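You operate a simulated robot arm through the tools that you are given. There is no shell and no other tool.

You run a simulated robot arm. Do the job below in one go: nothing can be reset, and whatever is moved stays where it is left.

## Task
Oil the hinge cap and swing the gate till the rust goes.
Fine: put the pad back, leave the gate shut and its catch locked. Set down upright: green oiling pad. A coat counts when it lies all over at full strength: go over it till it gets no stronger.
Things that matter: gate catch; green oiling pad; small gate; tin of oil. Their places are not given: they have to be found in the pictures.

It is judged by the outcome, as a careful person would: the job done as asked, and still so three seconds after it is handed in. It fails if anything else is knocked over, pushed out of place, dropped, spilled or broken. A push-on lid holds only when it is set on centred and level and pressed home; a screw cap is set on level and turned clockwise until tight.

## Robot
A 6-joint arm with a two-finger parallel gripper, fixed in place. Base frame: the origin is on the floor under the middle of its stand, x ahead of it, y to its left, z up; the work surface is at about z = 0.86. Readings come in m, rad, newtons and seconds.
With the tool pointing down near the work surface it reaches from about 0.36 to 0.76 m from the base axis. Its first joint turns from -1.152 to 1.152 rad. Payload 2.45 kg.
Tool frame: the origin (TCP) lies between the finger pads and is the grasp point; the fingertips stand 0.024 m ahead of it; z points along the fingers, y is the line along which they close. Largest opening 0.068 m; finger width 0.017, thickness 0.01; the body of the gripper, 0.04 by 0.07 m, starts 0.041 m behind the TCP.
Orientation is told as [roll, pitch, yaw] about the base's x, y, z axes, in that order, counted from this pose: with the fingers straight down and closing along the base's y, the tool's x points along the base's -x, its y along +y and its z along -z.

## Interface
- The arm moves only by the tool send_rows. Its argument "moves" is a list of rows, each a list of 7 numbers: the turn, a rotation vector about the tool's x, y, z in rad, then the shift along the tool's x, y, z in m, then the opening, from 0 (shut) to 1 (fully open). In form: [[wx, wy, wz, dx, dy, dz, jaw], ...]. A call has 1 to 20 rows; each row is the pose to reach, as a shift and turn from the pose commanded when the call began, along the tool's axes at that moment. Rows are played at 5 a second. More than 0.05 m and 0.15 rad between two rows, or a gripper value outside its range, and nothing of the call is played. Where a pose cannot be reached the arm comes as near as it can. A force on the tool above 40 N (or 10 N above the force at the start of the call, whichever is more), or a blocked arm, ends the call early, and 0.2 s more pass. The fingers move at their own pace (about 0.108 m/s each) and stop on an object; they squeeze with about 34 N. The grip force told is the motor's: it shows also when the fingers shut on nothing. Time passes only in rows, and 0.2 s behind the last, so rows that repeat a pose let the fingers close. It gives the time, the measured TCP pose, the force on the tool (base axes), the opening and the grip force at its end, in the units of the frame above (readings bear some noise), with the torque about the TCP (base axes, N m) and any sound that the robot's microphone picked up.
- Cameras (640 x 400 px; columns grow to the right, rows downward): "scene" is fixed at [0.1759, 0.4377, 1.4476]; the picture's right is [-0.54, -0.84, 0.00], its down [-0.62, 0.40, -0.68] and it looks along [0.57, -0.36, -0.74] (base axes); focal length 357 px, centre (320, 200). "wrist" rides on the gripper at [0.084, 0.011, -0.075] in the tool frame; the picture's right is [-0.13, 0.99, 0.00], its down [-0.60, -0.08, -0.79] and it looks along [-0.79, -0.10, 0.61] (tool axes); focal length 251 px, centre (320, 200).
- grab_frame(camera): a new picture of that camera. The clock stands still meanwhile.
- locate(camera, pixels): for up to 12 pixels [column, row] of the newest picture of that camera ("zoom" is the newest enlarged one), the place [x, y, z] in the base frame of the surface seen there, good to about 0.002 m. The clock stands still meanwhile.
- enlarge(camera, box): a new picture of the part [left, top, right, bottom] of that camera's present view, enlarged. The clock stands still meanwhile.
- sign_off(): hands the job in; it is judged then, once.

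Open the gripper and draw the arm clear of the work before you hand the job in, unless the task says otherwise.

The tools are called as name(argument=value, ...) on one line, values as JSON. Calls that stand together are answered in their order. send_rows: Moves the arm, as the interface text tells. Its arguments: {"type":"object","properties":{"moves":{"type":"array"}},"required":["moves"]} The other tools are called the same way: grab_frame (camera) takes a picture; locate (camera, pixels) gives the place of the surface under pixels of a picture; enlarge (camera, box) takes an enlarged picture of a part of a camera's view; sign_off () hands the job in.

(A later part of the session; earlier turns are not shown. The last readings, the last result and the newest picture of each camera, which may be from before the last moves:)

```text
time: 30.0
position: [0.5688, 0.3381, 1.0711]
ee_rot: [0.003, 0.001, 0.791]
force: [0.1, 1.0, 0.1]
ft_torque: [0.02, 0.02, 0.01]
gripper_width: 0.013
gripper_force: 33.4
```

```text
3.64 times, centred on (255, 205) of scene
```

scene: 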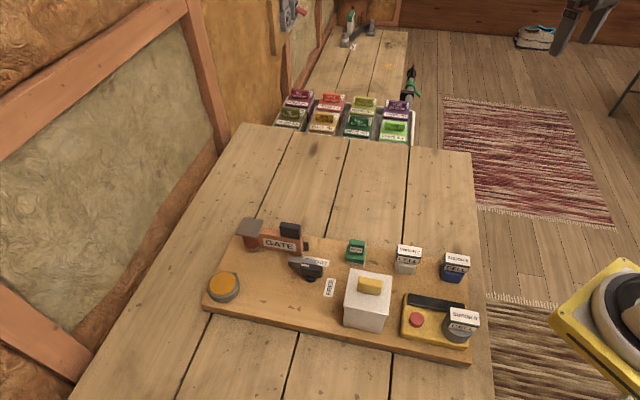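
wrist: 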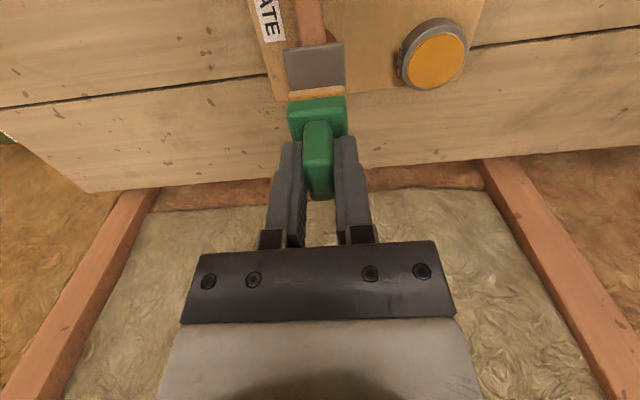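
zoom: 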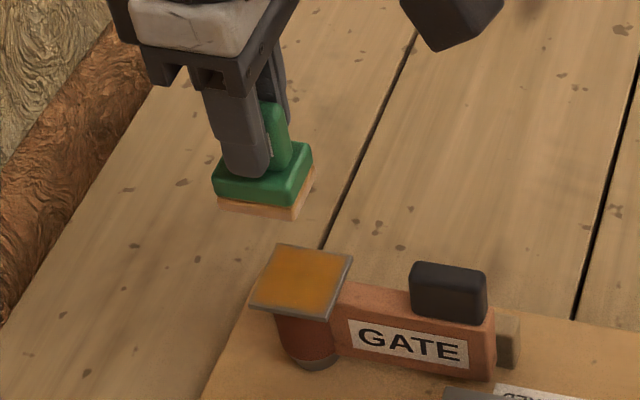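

The coat covers nearly all, with the borders slightly weaker. I reload the pad at the tin before going over it again.

send_rows(moves=[[0, 0, 0, -0.0068, 0.03, 0, 0], [0, 0, 0, -0.0136, 0.06, 0, 0], [0, 0, 0, -0.0204, 0.0898, 0, 0], [0, 0, 0, -0.0204, 0.0898, 0.04, 0], [0, 0, 0, -0.0204, 0.0898, 0.08, 0], [0, 0, 0, -0.0204, 0.0898, 0.1, 0], [0, 0, 0, -0.0204, 0.0898, 0.106, 0], [0, 0, 0, -0.0204, 0.0898, 0.1085, 0], [0, 0, 0, -0.0204, 0.0898, 0.1094, 0], [0, 0, 0, -0.0204, 0.0898, 0.1094, 0]])

enlarge(camera="scene", box=[180, 225, 270, 310])

```text
time: 32.2
position: [0.5183, 0.4141, 0.9625]
ee_rot: [0.002, -0.001, 0.791]
force: [-0.4, 0.2, -0.1]
ft_torque: [-0.01, -0.01, 0.02]
gripper_width: 0.0132
gripper_force: 32.7
```

```text
4.71 times, centred on (225, 268) of scene
```

zoom: 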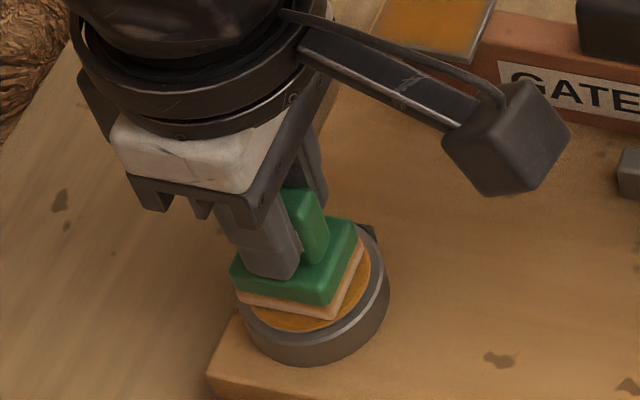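

Force still zero, so the pad is just above the oil. I press 0.5–1 mm more and rub.

send_rows(moves=[[0, 0, 0, 0, 0, 0.0005, 0], [0, 0, 0, 0, 0, 0.0009, 0], [0, 0, 0, 0, 0, 0.0009, 0]])

```text
time: 33.0
position: [0.5178, 0.4138, 0.9618]
ee_rot: [0.002, -0.002, 0.791]
force: [-0.5, -1.3, 1.4]
ft_torque: [-0.02, 0.0, -0.02]
gripper_width: 0.0132
gripper_force: 32.9
```

Light contact. I press slightly more and rub.

send_rows(moves=[[0, 0, 0, 0, 0, 0.0004, 0], [0, 0, 0, 0.0025, 0, 0.0004, 0], [0, 0, 0, 0, 0, 0.0004, 0], [0, 0, 0, -0.0025, 0, 0.0004, 0], [0, 0, 0, 0, 0, 0.0004, 0], [0, 0, 0, 0, 0.002, 0.0004, 0], [0, 0, 0, 0, 0, 0.0004, 0], [0, 0, 0, 0, -0.002, 0.0004, 0], [0, 0, 0, 0, 0, 0.0004, 0], [0, 0, 0, 0, 0, 0.0004, 0]])

enlarge(camera="scene", box=[180, 225, 270, 310])

```text
time: 35.2
position: [0.518, 0.4137, 0.9604]
ee_rot: [0.001, -0.002, 0.791]
force: [1.4, -1.2, 13.6]
ft_torque: [-0.11, -0.1, -0.02]
gripper_width: 0.0131
gripper_force: 33.3
```

```text
4.71 times, centred on (225, 268) of scene
```

zoom: 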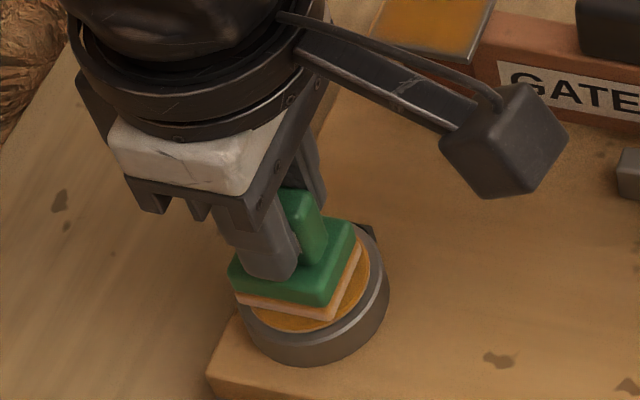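

Loaded again. I go back to the cap and stop just above it.

send_rows(moves=[[0, 0, 0, 0, 0, -0.01, 0], [0, 0, 0, 0, 0, -0.04, 0], [0, 0, 0, 0, 0, -0.08, 0], [0, 0, 0, 0.0068, -0.033, -0.085, 0], [0, 0, 0, 0.0136, -0.066, -0.085, 0], [0, 0, 0, 0.0204, -0.0988, -0.085, 0], [0, 0, 0, 0.0204, -0.0988, -0.06, 0], [0, 0, 0, 0.0204, -0.0988, -0.046, 0], [0, 0, 0, 0.0204, -0.0988, -0.042, 0], [0, 0, 0, 0.0204, -0.0988, -0.0408, 0], [0, 0, 0, 0.0204, -0.0988, -0.0408, 0]])

enlarge(camera="scene", box=[220, 190, 300, 245])

```text
time: 37.6
position: [0.5726, 0.3316, 1.0008]
ee_rot: [0.003, -0.002, 0.791]
force: [-0.1, -0.5, -0.8]
ft_torque: [-0.01, 0.02, -0.01]
gripper_width: 0.013
gripper_force: 32.7
```

```text
7.27 times, centred on (260, 218) of scene
```

zoom: 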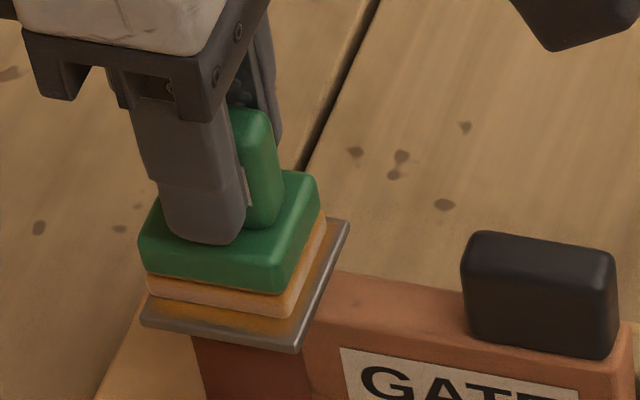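

The pad sits a few mm toward the left edge, so I bias the strokes to the right. I press down to contact and run a wider loop.

send_rows(moves=[[0, 0, 0, 0.002, 0, 0.0006, 0], [0, 0, 0, 0.002, 0, 0.001, 0], [0, 0, 0, 0.002, 0, 0.001, 0]])

```text
time: 38.4
position: [0.5728, 0.3299, 1.0007]
ee_rot: [0.002, -0.005, 0.789]
force: [-0.3, 2.8, 13.2]
ft_torque: [0.09, 0.02, 0.0]
gripper_width: 0.013
gripper_force: 33.1
```

Contact at 13 N. I run the perimeter loop.

send_rows(moves=[[0, 0, 0, 0.004, 0.004, -0.0002, 0], [0, 0, 0, 0.008, 0.008, -0.0002, 0], [0, 0, 0, 0.008, 0.011, -0.0002, 0], [0, 0, 0, 0.004, 0.011, -0.0002, 0], [0, 0, 0, 0, 0.011, -0.0002, 0], [0, 0, 0, -0.004, 0.011, -0.0002, 0], [0, 0, 0, -0.007, 0.011, -0.0002, 0], [0, 0, 0, -0.007, 0.007, -0.0002, 0], [0, 0, 0, -0.007, 0.003, -0.0002, 0], [0, 0, 0, -0.007, -0.001, -0.0002, 0], [0, 0, 0, -0.007, -0.005, -0.0002, 0], [0, 0, 0, -0.007, -0.009, -0.0002, 0], [0, 0, 0, -0.003, -0.009, -0.0002, 0], [0, 0, 0, 0.001, -0.009, -0.0002, 0], [0, 0, 0, 0.005, -0.009, -0.0002, 0], [0, 0, 0, 0.008, -0.009, -0.0002, 0], [0, 0, 0, 0.008, -0.005, -0.0002, 0], [0, 0, 0, 0.008, -0.001, -0.0002, 0], [0, 0, 0, 0.008, 0.003, -0.0002, 0], [0, 0, 0, 0.008, 0.007, -0.0002, 0]])

enlarge(camera="scene", box=[220, 190, 300, 245])

```text
time: 42.6
position: [0.5607, 0.3289, 1.0009]
ee_rot: [0.001, -0.003, 0.792]
force: [6.0, -4.7, 18.7]
ft_torque: [-0.08, -0.27, -0.07]
gripper_width: 0.0131
gripper_force: 33.3
```

```text
7.27 times, centred on (260, 218) of scene
```

zoom: 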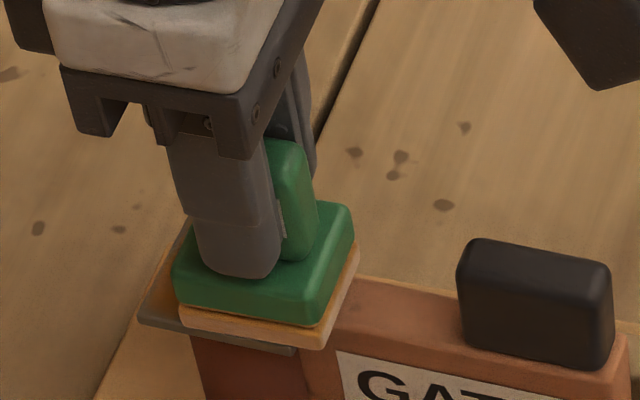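

I lift the pad to inspect the coat.

send_rows(moves=[[0, 0, 0, 0, 0, -0.01, 0], [0, 0, 0, 0, 0, -0.04, 0], [0, 0, 0, 0, 0.0, -0.07, 0], [0, 0, 0, 0, 0.0, -0.07, 0]])

enlarge(camera="scene", box=[230, 205, 290, 250])

enlarge(camera="scene", box=[200, 150, 310, 260])

```text
time: 43.6
position: [0.5596, 0.3293, 1.0699]
ee_rot: [0.001, 0.001, 0.791]
force: [0.0, 0.0, -0.5]
ft_torque: [-0.02, 0.01, -0.01]
gripper_width: 0.013
gripper_force: 33.1
```

```text
8.89 times, centred on (260, 228) of scene
```

zoom: 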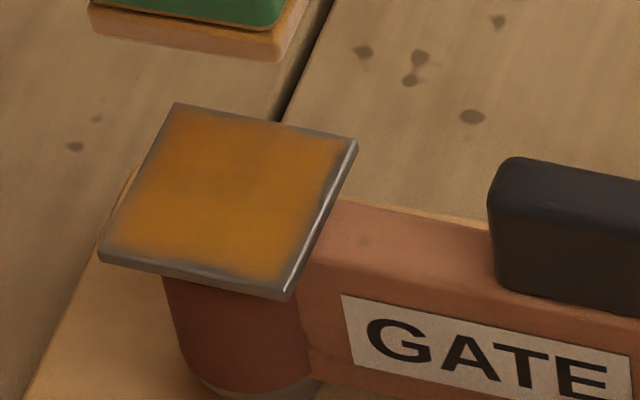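

```text
3.64 times, centred on (255, 205) of scene
```

zoom: 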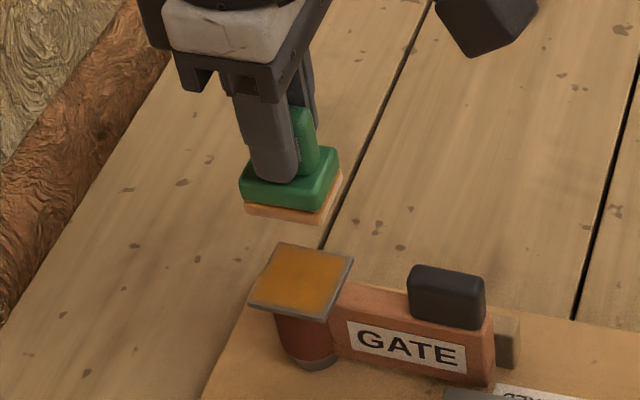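

I check the cap also with the wrist camera.

grab_frame(camera="wrist")

enlarge(camera="wrist", box=[260, 10, 380, 100])

```text
taken
```

wrist: 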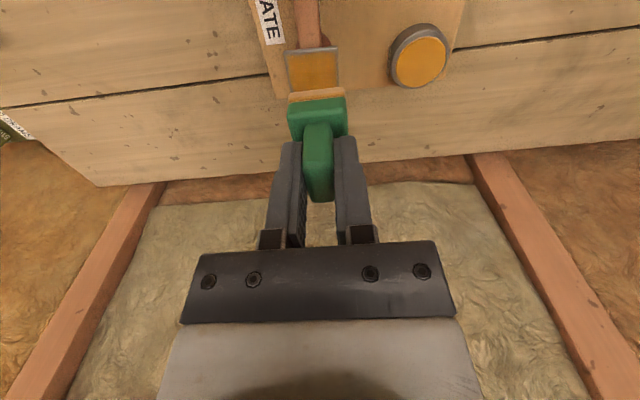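

```text
4.44 times, centred on (320, 55) of wrist
```

zoom: 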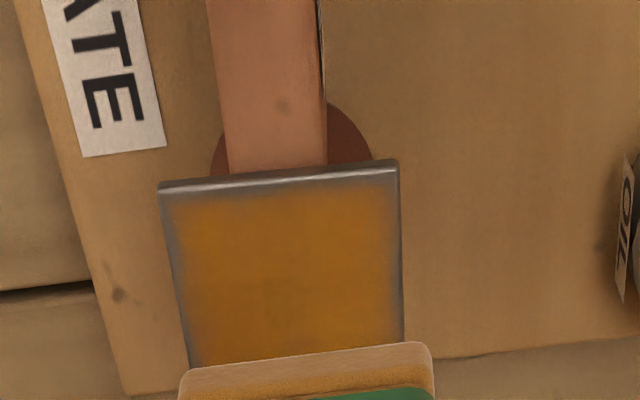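

The coat looks even with only a soft rim. To be sure it gets no stronger, I reload once more and do another full pass.

send_rows(moves=[[0, 0, 0, -0.0101, 0.031, 0, 0], [0, 0, 0, -0.0203, 0.061, 0, 0], [0, 0, 0, -0.0304, 0.0918, 0, 0], [0, 0, 0, -0.0304, 0.0918, 0.04, 0], [0, 0, 0, -0.0304, 0.0918, 0.08, 0], [0, 0, 0, -0.0304, 0.0918, 0.1, 0], [0, 0, 0, -0.0304, 0.0918, 0.107, 0], [0, 0, 0, -0.0304, 0.0918, 0.1095, 0], [0, 0, 0, -0.0304, 0.0918, 0.1102, 0], [0, 0, 0, -0.0304, 0.0918, 0.1102, 0]])

```text
time: 45.8
position: [0.5169, 0.4158, 0.9617]
ee_rot: [0.0, -0.004, 0.79]
force: [1.2, -1.3, 7.9]
ft_torque: [-0.11, 0.02, 0.01]
gripper_width: 0.0133
gripper_force: 33.0
```

Contact with 8 N on the oil. I rub briefly, then return over the cap and lower to contact.

send_rows(moves=[[0, 0, 0, 0.0025, 0, 0.0001, 0], [0, 0, 0, 0, 0, 0.0001, 0], [0, 0, 0, -0.0025, 0, 0.0001, 0], [0, 0, 0, 0, 0, 0.0001, 0], [0, 0, 0, 0, 0.002, 0.0001, 0], [0, 0, 0, 0, 0, 0.0001, 0], [0, 0, 0, 0, -0.002, 0.0001, 0], [0, 0, 0, 0, 0, 0.0001, 0], [0, 0, 0, 0, 0, -0.01, 0], [0, 0, 0, 0, 0, -0.04, 0], [0, 0, 0, 0, 0, -0.08, 0], [0, 0, 0, 0.008, -0.033, -0.085, 0], [0, 0, 0, 0.016, -0.066, -0.085, 0], [0, 0, 0, 0.0234, -0.0988, -0.085, 0], [0, 0, 0, 0.0234, -0.0988, -0.06, 0], [0, 0, 0, 0.0234, -0.0988, -0.046, 0], [0, 0, 0, 0.0234, -0.0988, -0.042, 0], [0, 0, 0, 0.0234, -0.0988, -0.0405, 0], [0, 0, 0, 0.0234, -0.0988, -0.0402, 0], [0, 0, 0, 0.0234, -0.0988, -0.0402, 0]])

```text
time: 50.0
position: [0.5711, 0.3293, 1.0011]
ee_rot: [0.002, -0.002, 0.793]
force: [-2.3, 0.9, 8.3]
ft_torque: [-0.03, 0.05, -0.02]
gripper_width: 0.0131
gripper_force: 33.1
```

Contact at 8 N. I run a full boustrophedon pass.

send_rows(moves=[[0, 0, 0, -0.004, 0.004, 0, 0], [0, 0, 0, -0.008, 0.008, 0, 0], [0, 0, 0, -0.008, 0.011, 0, 0], [0, 0, 0, -0.003, 0.011, 0, 0], [0, 0, 0, 0.002, 0.011, 0, 0], [0, 0, 0, 0.007, 0.011, 0, 0], [0, 0, 0, 0.007, 0.007, 0, 0], [0, 0, 0, 0.007, 0.003, 0, 0], [0, 0, 0, 0.002, 0.001, 0, 0], [0, 0, 0, -0.003, 0.001, 0, 0], [0, 0, 0, -0.008, 0.001, 0, 0], [0, 0, 0, -0.008, -0.003, 0, 0], [0, 0, 0, -0.008, -0.007, 0, 0], [0, 0, 0, -0.008, -0.01, 0, 0], [0, 0, 0, -0.003, -0.01, 0, 0], [0, 0, 0, 0.002, -0.01, 0, 0], [0, 0, 0, 0.007, -0.01, 0, 0], [0, 0, 0, 0.007, -0.006, 0, 0], [0, 0, 0, 0.004, -0.003, 0, 0], [0, 0, 0, 0, 0, 0, 0]])

send_rows(moves=[[0, 0, 0, 0, 0, -0.01, 0], [0, 0, 0, 0, 0, -0.04, 0], [0, 0, 0, 0, 0.0, -0.07, 0], [0, 0, 0, 0, 0.0, -0.07, 0]])

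enlarge(camera="scene", box=[230, 205, 290, 250])

enlarge(camera="wrist", box=[260, 10, 380, 100])

```text
time: 54.2
position: [0.5723, 0.3283, 1.0006]
ee_rot: [0.001, -0.001, 0.79]
force: [-1.0, -9.1, 23.2]
ft_torque: [-0.29, 0.03, 0.02]
gripper_width: 0.0132
gripper_force: 33.7
```

```text
time: 55.2
position: [0.5724, 0.3283, 1.0676]
ee_rot: [0.002, 0.0, 0.79]
force: [-0.7, 0.2, 0.3]
ft_torque: [-0.03, -0.01, -0.01]
gripper_width: 0.0131
gripper_force: 32.9
```

```text
8.89 times, centred on (260, 228) of scene
```

zoom: 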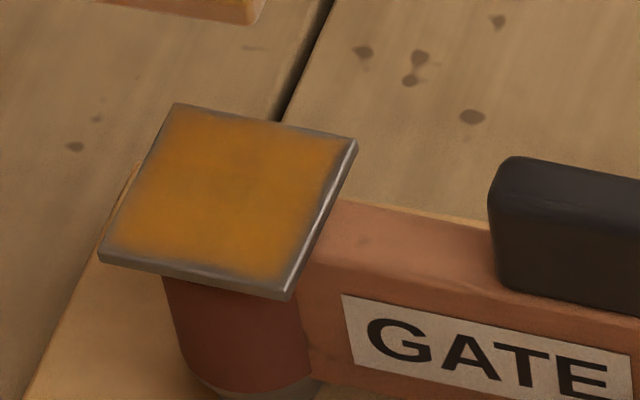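

```text
4.44 times, centred on (320, 55) of wrist
```

zoom: 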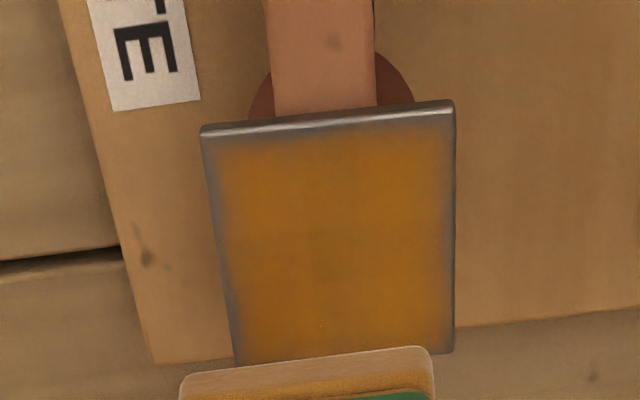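

The coat looks slightly richer and even. I back off along the board to see the whole cap with the wrist camera.

send_rows(moves=[[0, 0, 0, 0.02, 0, -0.01, 0], [0, 0, 0, 0.05, 0, -0.02, 0], [0, 0, 0, 0.07, 0, -0.02, 0], [0, 0, 0, 0.07, 0, -0.02, 0]])

grab_frame(camera="wrist")

enlarge(camera="wrist", box=[260, 50, 380, 140])

enlarge(camera="scene", box=[235, 205, 275, 245])

```text
time: 56.2
position: [0.5217, 0.2788, 1.0893]
ee_rot: [0.001, -0.004, 0.791]
force: [-0.4, 0.0, 0.2]
ft_torque: [0.02, 0.03, -0.01]
gripper_width: 0.013
gripper_force: 33.1
```

```text
taken
```

wrist: 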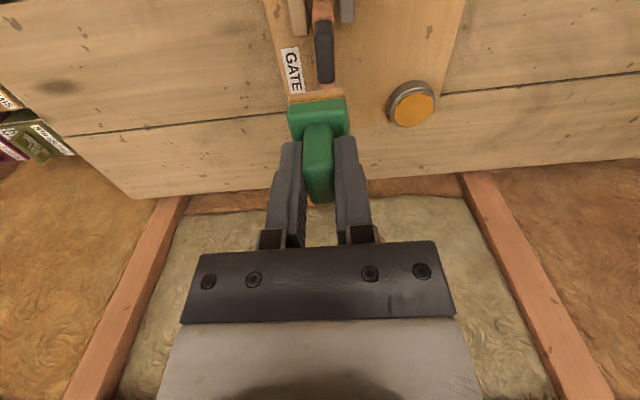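

```text
4.44 times, centred on (320, 95) of wrist
```

zoom: 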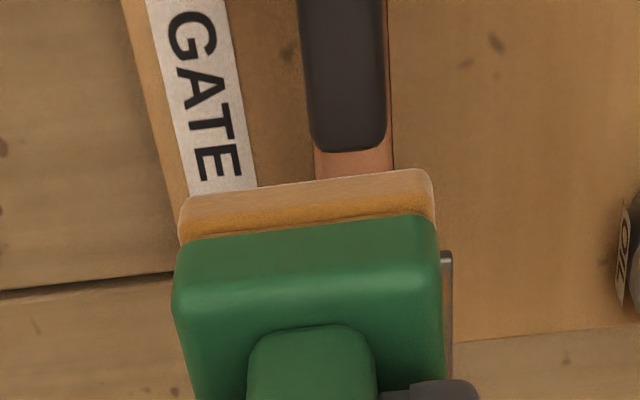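

```text
10.00 times, centred on (255, 225) of scene
```

zoom: 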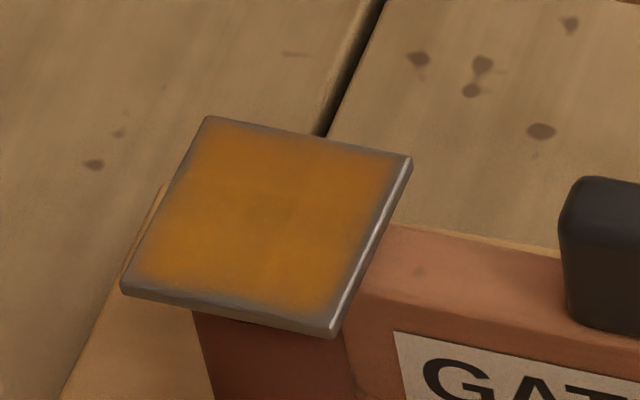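

The rim of the coat (front and right edges) still looks a bit weaker. I do another pass that dwells at the edges and corners.

send_rows(moves=[[0, 0, 0, -0.03, 0, 0, 0], [0, 0, 0, -0.07, 0, 0, 0], [0, 0, 0, -0.07, 0, 0.03, 0], [0, 0, 0, -0.07, 0, 0.06, 0], [0, 0, 0, -0.07, 0, 0.08, 0], [0, 0, 0, -0.07, 0, 0.087, 0], [0, 0, 0, -0.07, 0, 0.0893, 0], [0, 0, 0, -0.07, 0, 0.0898, 0], [0, 0, 0, -0.07, 0, 0.0898, 0]])

```text
time: 58.2
position: [0.5726, 0.3281, 1.0]
ee_rot: [0.003, 0.0, 0.791]
force: [0.4, -0.2, -0.6]
ft_torque: [0.0, 0.03, -0.04]
gripper_width: 0.0129
gripper_force: 32.8
```

No contact yet; I lower a little more.

send_rows(moves=[[0, 0, 0, 0, 0, 0.0005, 0], [0, 0, 0, 0, 0, 0.0009, 0], [0, 0, 0, 0, 0, 0.0009, 0]])

```text
time: 59.0
position: [0.5718, 0.3283, 1.0008]
ee_rot: [0.002, -0.002, 0.791]
force: [0.0, -0.2, 3.0]
ft_torque: [-0.03, 0.0, -0.02]
gripper_width: 0.013
gripper_force: 33.0
```

Light contact of 3 N. Now the edge pass, with short dwells at the corners.

send_rows(moves=[[0, 0, 0, 0.004, 0.005, 0.0003, 0], [0, 0, 0, 0.008, 0.009, 0.0003, 0], [0, 0, 0, 0.009, 0.012, 0.0003, 0], [0, 0, 0, 0.009, 0.012, 0.0003, 0], [0, 0, 0, 0.004, 0.012, 0.0003, 0], [0, 0, 0, 0.0, 0.012, 0.0003, 0], [0, 0, 0, -0.005, 0.012, 0.0003, 0], [0, 0, 0, -0.009, 0.012, 0.0003, 0], [0, 0, 0, -0.009, 0.012, 0.0003, 0], [0, 0, 0, -0.009, 0.007, 0.0003, 0], [0, 0, 0, -0.009, 0.002, 0.0003, 0], [0, 0, 0, -0.009, -0.003, 0.0003, 0], [0, 0, 0, -0.009, -0.008, 0.0003, 0], [0, 0, 0, -0.009, -0.012, 0.0003, 0], [0, 0, 0, -0.009, -0.012, 0.0003, 0], [0, 0, 0, -0.005, -0.012, 0.0003, 0], [0, 0, 0, 0.0, -0.012, 0.0003, 0], [0, 0, 0, 0.005, -0.012, 0.0003, 0], [0, 0, 0, 0.009, -0.012, 0.0003, 0], [0, 0, 0, 0.009, -0.012, 0.0003, 0]])

send_rows(moves=[[0, 0, 0, 0, 0.005, 0, 0], [0, 0, 0, 0, 0.01, 0, 0], [0, 0, 0, 0, 0.015, 0, 0], [0, 0, 0, 0, 0.02, 0, 0], [0, 0, 0, -0.003, 0.016, 0, 0], [0, 0, 0, -0.006, 0.012, 0, 0], [0, 0, 0, -0.009, 0.012, 0, 0]])

send_rows(moves=[[0, 0, 0, 0, 0, -0.01, 0], [0, 0, 0, 0, 0, -0.04, 0], [0, 0, 0, -0.01, 0.0, -0.075, 0], [0, 0, 0, -0.03, 0.0, -0.09, 0], [0, 0, 0, -0.05, 0.0, -0.09, 0], [0, 0, 0, -0.05, 0.0, -0.09, 0]])

enlarge(camera="scene", box=[235, 205, 275, 245])

enlarge(camera="wrist", box=[240, 0, 400, 110])

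```text
time: 63.2
position: [0.5742, 0.314, 1.0007]
ee_rot: [0.003, -0.002, 0.792]
force: [4.5, 2.8, 13.0]
ft_torque: [0.21, -0.22, -0.08]
gripper_width: 0.0128
gripper_force: 33.3
```

```text
time: 64.8
position: [0.5717, 0.3281, 1.0005]
ee_rot: [0.003, 0.001, 0.791]
force: [-5.1, -1.5, 14.3]
ft_torque: [-0.07, 0.17, 0.04]
gripper_width: 0.0132
gripper_force: 32.8
```

```text
time: 66.2
position: [0.6064, 0.3658, 1.0886]
ee_rot: [0.003, -0.001, 0.791]
force: [-0.5, -0.8, -0.3]
ft_torque: [0.01, 0.03, 0.0]
gripper_width: 0.0131
gripper_force: 33.0
```

```text
10.00 times, centred on (255, 225) of scene
```

zoom: 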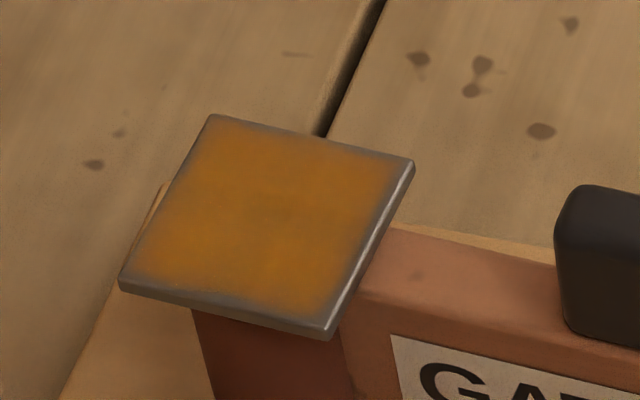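

```text
3.64 times, centred on (320, 55) of wrist
```

zoom: 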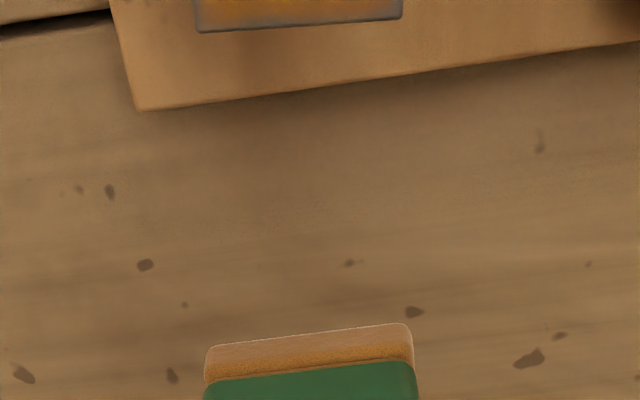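

The rim did not change, so it appears to be just the soft border of the finish. For certainty I reload once more and make one last comparison pass.

send_rows(moves=[[0, 0, 0, 0.009, 0.033, 0, 0], [0, 0, 0, 0.018, 0.066, 0, 0], [0, 0, 0, 0.0266, 0.0988, 0, 0], [0, 0, 0, 0.0266, 0.0988, 0.04, 0], [0, 0, 0, 0.0266, 0.0988, 0.08, 0], [0, 0, 0, 0.0266, 0.0988, 0.11, 0], [0, 0, 0, 0.0266, 0.0988, 0.124, 0], [0, 0, 0, 0.0266, 0.0988, 0.1285, 0], [0, 0, 0, 0.0266, 0.0988, 0.1295, 0], [0, 0, 0, 0.0266, 0.0988, 0.1295, 0]])

```text
time: 68.4
position: [0.519, 0.4158, 0.9601]
ee_rot: [0.001, 0.001, 0.791]
force: [0.4, -0.3, -0.1]
ft_torque: [0.0, -0.01, 0.0]
gripper_width: 0.013
gripper_force: 33.3
```

No contact yet; I lower slightly further.

send_rows(moves=[[0, 0, 0, 0, 0, 0.0005, 0], [0, 0, 0, 0, 0, 0.001, 0], [0, 0, 0, 0, 0, 0.001, 0]])

```text
time: 69.2
position: [0.518, 0.4143, 0.9604]
ee_rot: [0.003, -0.001, 0.791]
force: [-0.4, -0.9, 3.7]
ft_torque: [-0.05, 0.04, -0.01]
gripper_width: 0.0128
gripper_force: 33.1
```

Contact at about 4 N. I rub, then go back over the cap and lower close to contact.

send_rows(moves=[[0, 0, 0, 0.0025, 0, 0.0003, 0], [0, 0, 0, 0, 0, 0.0003, 0], [0, 0, 0, -0.0025, 0, 0.0003, 0], [0, 0, 0, 0, 0, 0.0003, 0], [0, 0, 0, 0, 0.002, 0.0003, 0], [0, 0, 0, 0, 0, 0.0003, 0], [0, 0, 0, 0, -0.002, 0.0003, 0], [0, 0, 0, 0, 0, 0.0003, 0], [0, 0, 0, 0, 0, -0.01, 0], [0, 0, 0, 0, 0, -0.04, 0], [0, 0, 0, 0, 0, -0.08, 0], [0, 0, 0, 0.008, -0.033, -0.085, 0], [0, 0, 0, 0.016, -0.066, -0.085, 0], [0, 0, 0, 0.0234, -0.0988, -0.085, 0], [0, 0, 0, 0.0234, -0.0988, -0.06, 0], [0, 0, 0, 0.0234, -0.0988, -0.046, 0], [0, 0, 0, 0.0234, -0.0988, -0.042, 0], [0, 0, 0, 0.0234, -0.0988, -0.0405, 0], [0, 0, 0, 0.0234, -0.0988, -0.0399, 0], [0, 0, 0, 0.0234, -0.0988, -0.0399, 0]])

```text
time: 73.4
position: [0.5723, 0.3287, 0.9999]
ee_rot: [0.002, -0.003, 0.792]
force: [-2.8, -1.7, 16.0]
ft_torque: [-0.13, 0.13, 0.02]
gripper_width: 0.0133
gripper_force: 33.4
```

Contact at 16 N; I ease slightly and run the full pass.

send_rows(moves=[[0, 0, 0, -0.004, 0.004, -0.0003, 0], [0, 0, 0, -0.008, 0.008, -0.0003, 0], [0, 0, 0, -0.008, 0.011, -0.0003, 0], [0, 0, 0, -0.003, 0.011, -0.0003, 0], [0, 0, 0, 0.002, 0.011, -0.0003, 0], [0, 0, 0, 0.007, 0.011, -0.0003, 0], [0, 0, 0, 0.007, 0.007, -0.0003, 0], [0, 0, 0, 0.007, 0.003, -0.0003, 0], [0, 0, 0, 0.002, 0.001, -0.0003, 0], [0, 0, 0, -0.003, 0.001, -0.0003, 0], [0, 0, 0, -0.008, 0.001, -0.0003, 0], [0, 0, 0, -0.008, -0.003, -0.0003, 0], [0, 0, 0, -0.008, -0.007, -0.0003, 0], [0, 0, 0, -0.008, -0.01, -0.0003, 0], [0, 0, 0, -0.003, -0.01, -0.0003, 0], [0, 0, 0, 0.002, -0.01, -0.0003, 0], [0, 0, 0, 0.007, -0.01, -0.0003, 0], [0, 0, 0, 0.007, -0.006, -0.0003, 0], [0, 0, 0, 0.004, -0.003, -0.0003, 0], [0, 0, 0, 0, 0, -0.0003, 0]])

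send_rows(moves=[[0, 0, 0, 0, 0, -0.01, 0], [0, 0, 0, 0, 0, -0.04, 0], [0, 0, 0, 0, 0.0, -0.075, 0], [0, 0, 0, -0.02, 0.0, -0.09, 0], [0, 0, 0, -0.03, 0.0, -0.09, 0], [0, 0, 0, -0.03, 0.0, -0.09, 0]])

enlarge(camera="scene", box=[235, 205, 275, 245])

enlarge(camera="wrist", box=[240, 0, 400, 110])

```text
time: 77.6
position: [0.5714, 0.3283, 0.9999]
ee_rot: [0.002, -0.001, 0.791]
force: [-1.1, -8.4, 21.8]
ft_torque: [-0.28, 0.03, -0.01]
gripper_width: 0.0127
gripper_force: 33.5
```

```text
time: 79.0
position: [0.5935, 0.3509, 1.0901]
ee_rot: [0.0, 0.001, 0.79]
force: [0.6, 1.0, 0.4]
ft_torque: [-0.04, -0.02, 0.0]
gripper_width: 0.013
gripper_force: 32.8
```

```text
10.00 times, centred on (255, 225) of scene
```

zoom: 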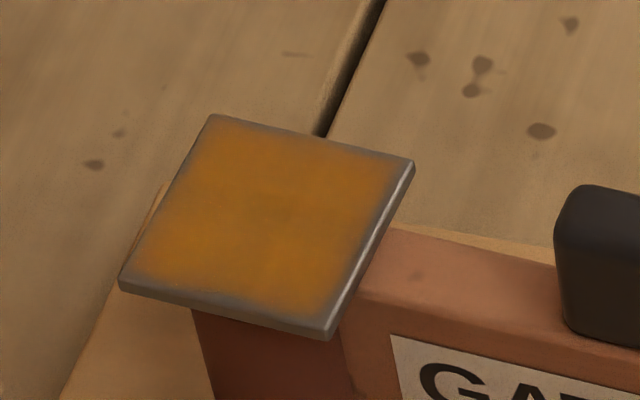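

```text
3.64 times, centred on (320, 55) of wrist
```

zoom: 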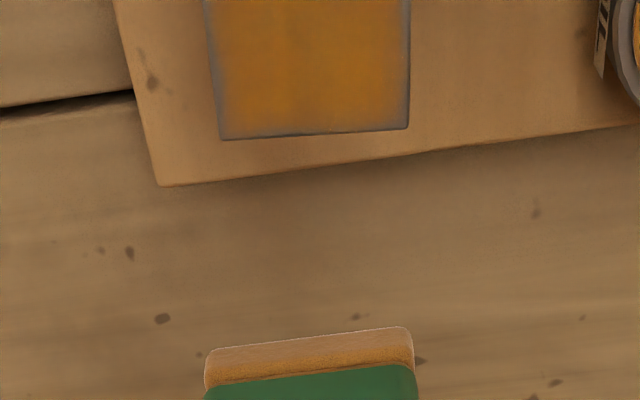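

The coat shows no further change, so it is at full strength. I carry the pad back above its original place (0.445, 0.189).

send_rows(moves=[[0, 0, 0, 0.0436, -0.0019, 0, 0], [0, 0, 0, 0.0872, -0.0038, 0, 0], [0, 0, 0, 0.1309, -0.0057, 0, 0], [0, 0, 0, 0.1745, -0.0076, 0, 0], [0, 0, 0, 0.2181, -0.0095, 0, 0], [0, 0, 0, 0.2181, -0.0095, 0.04, 0], [0, 0, 0, 0.2181, -0.0095, 0.08, 0], [0, 0, 0, 0.2181, -0.0095, 0.12, 0], [0, 0, 0, 0.2181, -0.0095, 0.14, 0], [0, 0, 0, 0.2181, -0.0095, 0.148, 0], [0, 0, 0, 0.2181, -0.0095, 0.148, 0]])

enlarge(camera="scene", box=[310, 190, 410, 280])

```text
time: 81.4
position: [0.4446, 0.1881, 0.9419]
ee_rot: [0.002, -0.002, 0.791]
force: [-0.2, 0.9, 0.0]
ft_torque: [-0.02, -0.02, 0.01]
gripper_width: 0.0133
gripper_force: 33.3
```

```text
4.44 times, centred on (360, 235) of scene
```

zoom: 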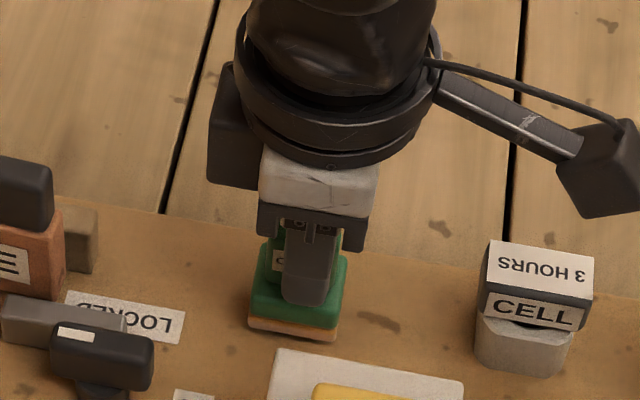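

The pad is at its original spot, a few mm above the board. I lower in 1 mm steps to touch down.

send_rows(moves=[[0, 0, 0, 0, 0, 0.001, 0], [0, 0, 0, 0, 0, 0.002, 0], [0, 0, 0, 0, 0, 0.003, 0], [0, 0, 0, 0, 0, 0.003, 0]])

```text
time: 82.4
position: [0.4456, 0.1872, 0.9389]
ee_rot: [0.001, 0.0, 0.791]
force: [0.9, 1.0, -0.5]
ft_torque: [0.03, -0.03, -0.01]
gripper_width: 0.0131
gripper_force: 33.0
```

Not touching yet; I continue in half-millimetre steps.

send_rows(moves=[[0, 0, 0, 0, 0, 0.0005, 0], [0, 0, 0, 0, 0, 0.001, 0], [0, 0, 0, 0, 0, 0.0015, 0], [0, 0, 0, 0, 0, 0.0015, 0]])

```text
time: 83.4
position: [0.4454, 0.1887, 0.9384]
ee_rot: [0.002, -0.003, 0.791]
force: [-4.5, -0.2, 20.3]
ft_torque: [-0.06, 0.2, 0.02]
gripper_width: 0.0129
gripper_force: 33.3
```

Touched down (20 N). I ease off slightly, open the jaws and rise straight up.

send_rows(moves=[[0, 0, 0, 0, 0, -0.0006, 0], [0, 0, 0, 0, 0, -0.0006, 0.3], [0, 0, 0, 0, 0, -0.0006, 0.5], [0, 0, 0, 0, 0, -0.0006, 0.6], [0, 0, 0, 0, 0, -0.0006, 0.6], [0, 0, 0, 0, 0, -0.02, 0.6], [0, 0, 0, 0, 0, -0.05, 0.6], [0, 0, 0, 0, 0, -0.09, 0.6], [0, 0, 0, 0, 0, -0.11, 0.6], [0, 0, 0, 0, 0, -0.11, 0.6]])

grab_frame(camera="scene")

enlarge(camera="scene", box=[280, 200, 400, 290])

grab_frame(camera="wrist")

enlarge(camera="wrist", box=[270, 0, 430, 230])

```text
time: 85.6
position: [0.4466, 0.1873, 1.0475]
ee_rot: [0.001, 0.001, 0.789]
force: [0.6, -0.1, 0.1]
ft_torque: [0.01, -0.04, 0.02]
gripper_width: 0.0408
gripper_force: 0.2
```

```text
taken
```

scene: 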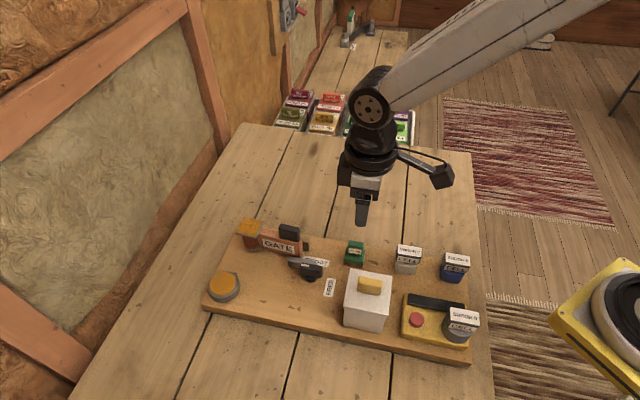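

```text
4.44 times, centred on (340, 245) of scene
```

zoom: 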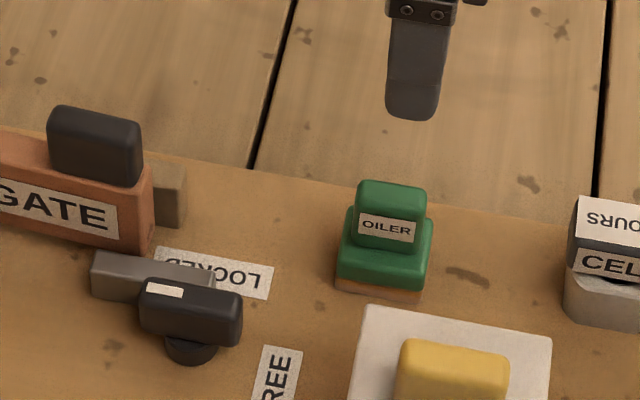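

```text
taken
```

wrist: 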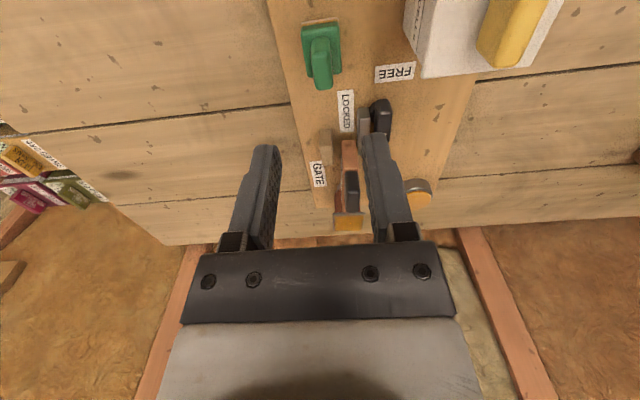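

```text
1.74 times, centred on (350, 115) of wrist
```

zoom: 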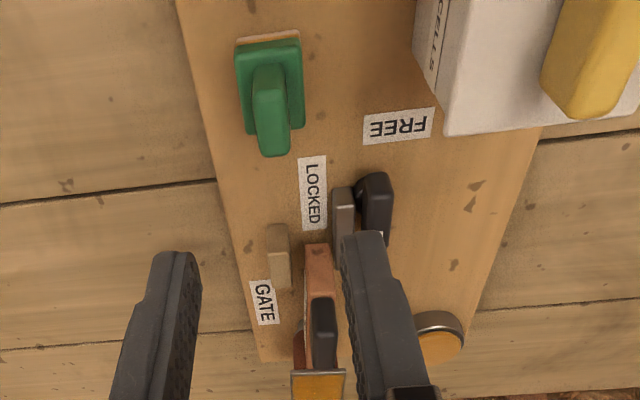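

The pad stands upright at its place. Now the catch: I enlarge it from the wrist view to measure the handle.

enlarge(camera="wrist", box=[310, 75, 430, 160])

locate(camera="zoom", pixels=[[360, 160], [330, 160], [395, 160], [365, 130], [375, 200], [290, 180], [265, 180], [310, 180], [290, 150], [345, 180], [400, 220], [320, 250]])

```text
4.71 times, centred on (370, 118) of wrist
```

zoom: 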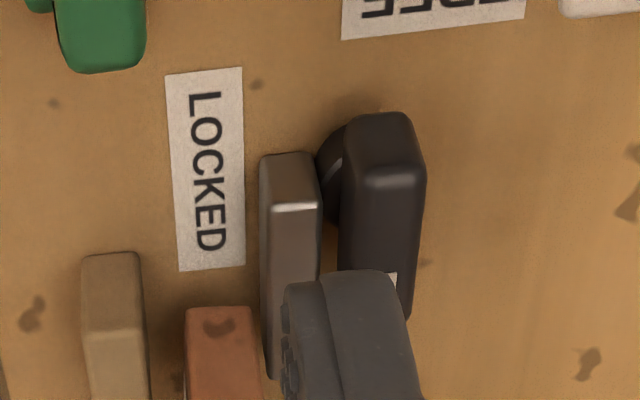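

```text
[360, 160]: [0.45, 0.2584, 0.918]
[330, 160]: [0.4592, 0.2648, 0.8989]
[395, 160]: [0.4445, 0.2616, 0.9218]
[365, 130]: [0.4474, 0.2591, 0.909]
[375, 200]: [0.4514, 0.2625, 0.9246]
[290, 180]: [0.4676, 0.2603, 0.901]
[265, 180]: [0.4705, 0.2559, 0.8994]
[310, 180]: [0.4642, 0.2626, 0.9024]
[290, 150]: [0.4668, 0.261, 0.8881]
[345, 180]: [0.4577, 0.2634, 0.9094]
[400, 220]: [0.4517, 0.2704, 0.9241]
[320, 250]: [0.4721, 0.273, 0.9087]
```

The handle's centre is about (0.458, 0.2745), top z 0.925, and the tongue must swing away from the gate (counter‑clockwise from above). I move above the handle and take a look.

send_rows(moves=[[0, 0, 0, -0.0233, 0.0172, 0, 0.6], [0, 0, 0, -0.0467, 0.0343, 0, 0.6], [0, 0, 0, -0.07, 0.0515, 0, 0.6], [0, 0, 0, -0.07, 0.0515, 0.02, 0.6], [0, 0, 0, -0.07, 0.0515, 0.045, 0.6], [0, 0, 0, -0.07, 0.0515, 0.06, 0.6], [0, 0, 0, -0.07, 0.0515, 0.06, 0.6]])

enlarge(camera="scene", box=[250, 190, 370, 290])

grab_frame(camera="wrist")

```text
time: 87.2
position: [0.4572, 0.272, 0.9872]
ee_rot: [0.001, 0.001, 0.791]
force: [0.4, -1.0, -0.4]
ft_torque: [0.01, 0.0, 0.03]
gripper_width: 0.0407
gripper_force: 0.1
```

```text
4.00 times, centred on (310, 240) of scene
```

zoom: 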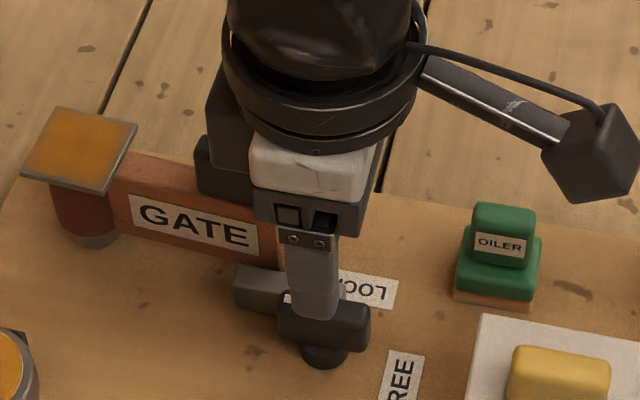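

```text
taken
```

wrist: 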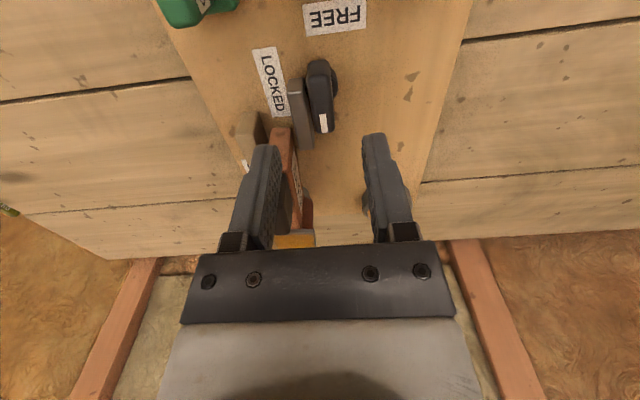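

I measure the handle in this closer wrist view.

enlarge(camera="wrist", box=[230, 30, 370, 160])

locate(camera="zoom", pixels=[[330, 160], [360, 155], [352, 225], [385, 225], [348, 310], [380, 310], [370, 275], [405, 165], [365, 110], [275, 175], [310, 355], [260, 300]])

```text
3.08 times, centred on (300, 95) of wrist
```

zoom: 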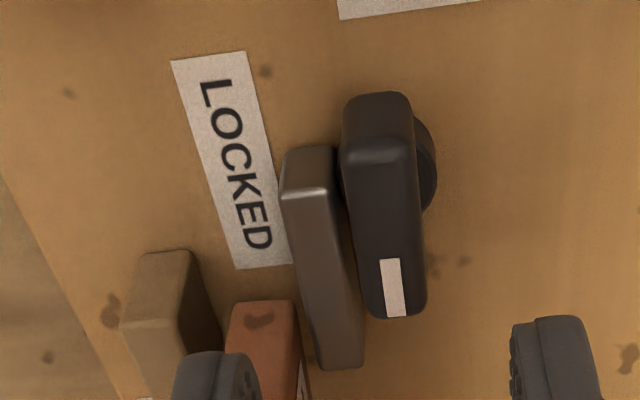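

```text
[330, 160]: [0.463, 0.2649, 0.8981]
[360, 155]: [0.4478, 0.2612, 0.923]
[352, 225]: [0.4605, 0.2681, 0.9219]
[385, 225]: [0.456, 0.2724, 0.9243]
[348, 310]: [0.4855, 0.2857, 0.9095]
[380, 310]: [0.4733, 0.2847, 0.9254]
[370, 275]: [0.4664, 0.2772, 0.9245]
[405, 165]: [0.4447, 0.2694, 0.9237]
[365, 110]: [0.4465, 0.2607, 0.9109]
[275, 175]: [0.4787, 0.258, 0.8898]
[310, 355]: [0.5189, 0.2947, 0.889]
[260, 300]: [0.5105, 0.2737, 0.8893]
```

Handle centre (0.458, 0.2742) matches the TCP. I lower so that the fingertips straddle the handle above the tongue.

send_rows(moves=[[0, 0, 0, 0, 0, 0.02, 0.6], [0, 0, 0, 0, 0, 0.038, 0.6], [0, 0, 0, 0, 0, 0.045, 0.6], [0, 0, 0, 0, 0, 0.0485, 0.6], [0, 0, 0, 0, 0, 0.0485, 0.5]])

enlarge(camera="scene", box=[250, 190, 370, 290])

enlarge(camera="wrist", box=[220, 50, 420, 250])

```text
time: 88.4
position: [0.4602, 0.2751, 0.9374]
ee_rot: [0.003, -0.001, 0.79]
force: [-1.3, 0.5, -0.5]
ft_torque: [0.02, -0.02, 0.02]
gripper_width: 0.034
gripper_force: 0.1
```

```text
4.00 times, centred on (310, 240) of scene
```

zoom: 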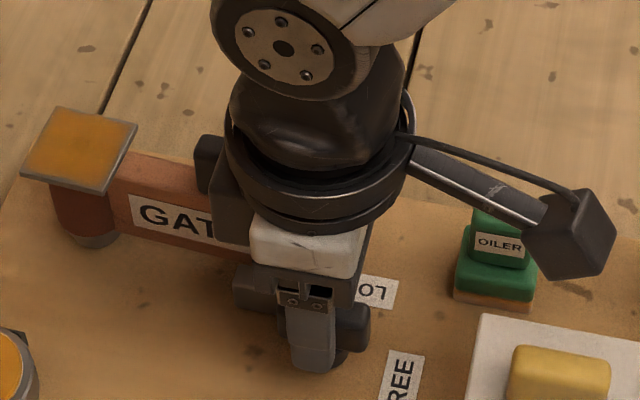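

```text
2.00 times, centred on (320, 150) of wrist
```

zoom: 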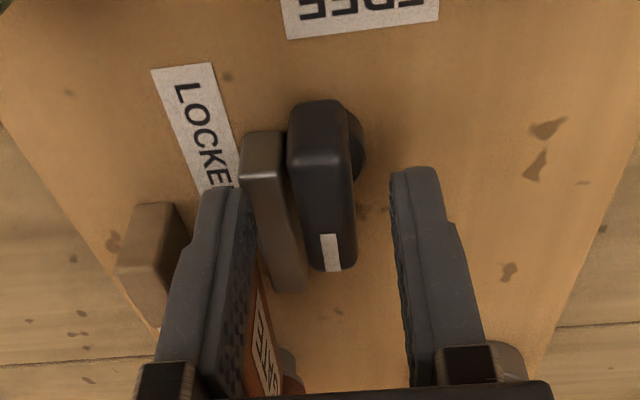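

The fingers straddle the handle. I close on it gently and read the force for centring.

send_rows(moves=[[0, 0, 0, 0, 0, 0, 0.4], [0, 0, 0, 0, 0, 0, 0.3], [0, 0, 0, 0, 0, 0, 0.25], [0, 0, 0, 0, 0, 0, 0.22], [0, 0, 0, 0, 0, 0, 0.2], [0, 0, 0, 0, 0, 0, 0.2]])

```text
time: 89.8
position: [0.4603, 0.2729, 0.9381]
ee_rot: [0.001, -0.001, 0.791]
force: [-2.4, 2.5, 0.7]
ft_torque: [0.02, 0.05, 0.02]
gripper_width: 0.0166
gripper_force: 1.7
```

One finger touches first (force along tool +y), so I shift 1.2 mm that way and close a bit more.

send_rows(moves=[[0, 0, 0, 0, 0.0012, 0, 0.22], [0, 0, 0, 0, 0.0012, 0, 0.18], [0, 0, 0, 0, 0.0012, 0, 0.15], [0, 0, 0, 0, 0.0012, 0, 0.15]])

```text
time: 90.8
position: [0.4605, 0.2757, 0.9385]
ee_rot: [0.001, 0.0, 0.792]
force: [3.6, -1.1, 0.2]
ft_torque: [0.07, -0.21, 0.0]
gripper_width: 0.0138
gripper_force: 33.1
```

Gripped at 0.0138 m with small side force. I try a small counter‑clockwise turn (as seen from above) and watch the torque.

send_rows(moves=[[0, 0, -0.03, 0, 0, 0, 0.15], [0, 0, -0.06, 0, 0, 0, 0.15], [0, 0, -0.09, 0, 0, 0, 0.15], [0, 0, -0.09, 0, 0, 0, 0.15]])

enlarge(camera="wrist", box=[220, 50, 420, 250])

```text
time: 91.8
position: [0.4591, 0.2746, 0.9385]
ee_rot: [0.002, -0.003, 0.879]
force: [9.0, -5.5, 0.6]
ft_torque: [-0.09, -0.26, 0.0]
gripper_width: 0.0137
gripper_force: 33.7
```

```text
2.00 times, centred on (320, 150) of wrist
```

zoom: 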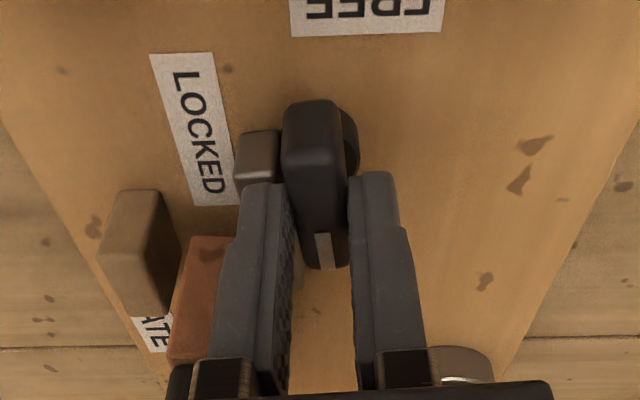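

The torque about z is nil, so the handle turns freely this way; there is only a side force of about 10 N. I shift 0.5 mm to relieve it and continue turning.

send_rows(moves=[[0, 0, 0, 0, -0.0005, 0, 0.15], [0, 0, -0.06, 0, -0.0005, 0, 0.15], [0, 0, -0.12, 0, -0.0005, 0, 0.15], [0, 0, -0.18, 0, -0.0005, 0, 0.15], [0, 0, -0.18, 0, -0.0005, 0, 0.15]])

enlarge(camera="wrist", box=[220, 50, 420, 250])

enlarge(camera="scene", box=[250, 190, 370, 290])

```text
time: 93.0
position: [0.4592, 0.2753, 0.9383]
ee_rot: [0.002, -0.004, 1.061]
force: [16.9, -11.4, 0.6]
ft_torque: [-0.57, -0.18, -0.03]
gripper_width: 0.0138
gripper_force: 33.5
```

```text
2.00 times, centred on (320, 150) of wrist
```

zoom: 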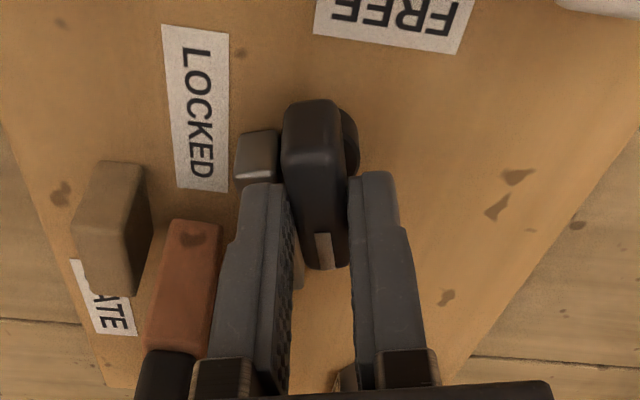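

```text
4.00 times, centred on (310, 240) of scene
```

zoom: 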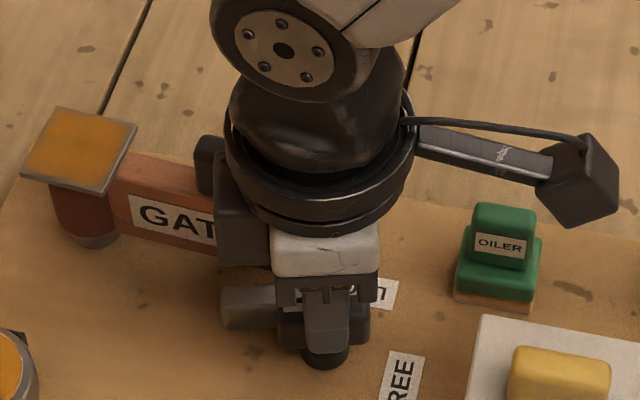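

The handle and tongue turn with the gripper. The side force grew to 20 N along tool −y, so I shift 1 mm that way before continuing.

send_rows(moves=[[0, 0, 0, 0, -0.0005, 0, 0.15], [0, 0, 0, 0, -0.001, 0, 0.15], [0, 0, 0, 0, -0.001, 0, 0.15]])

```text
time: 93.8
position: [0.4575, 0.2753, 0.938]
ee_rot: [0.001, -0.001, 1.059]
force: [15.1, -12.4, 0.7]
ft_torque: [-0.19, -0.31, -0.02]
gripper_width: 0.0137
gripper_force: 33.9
```

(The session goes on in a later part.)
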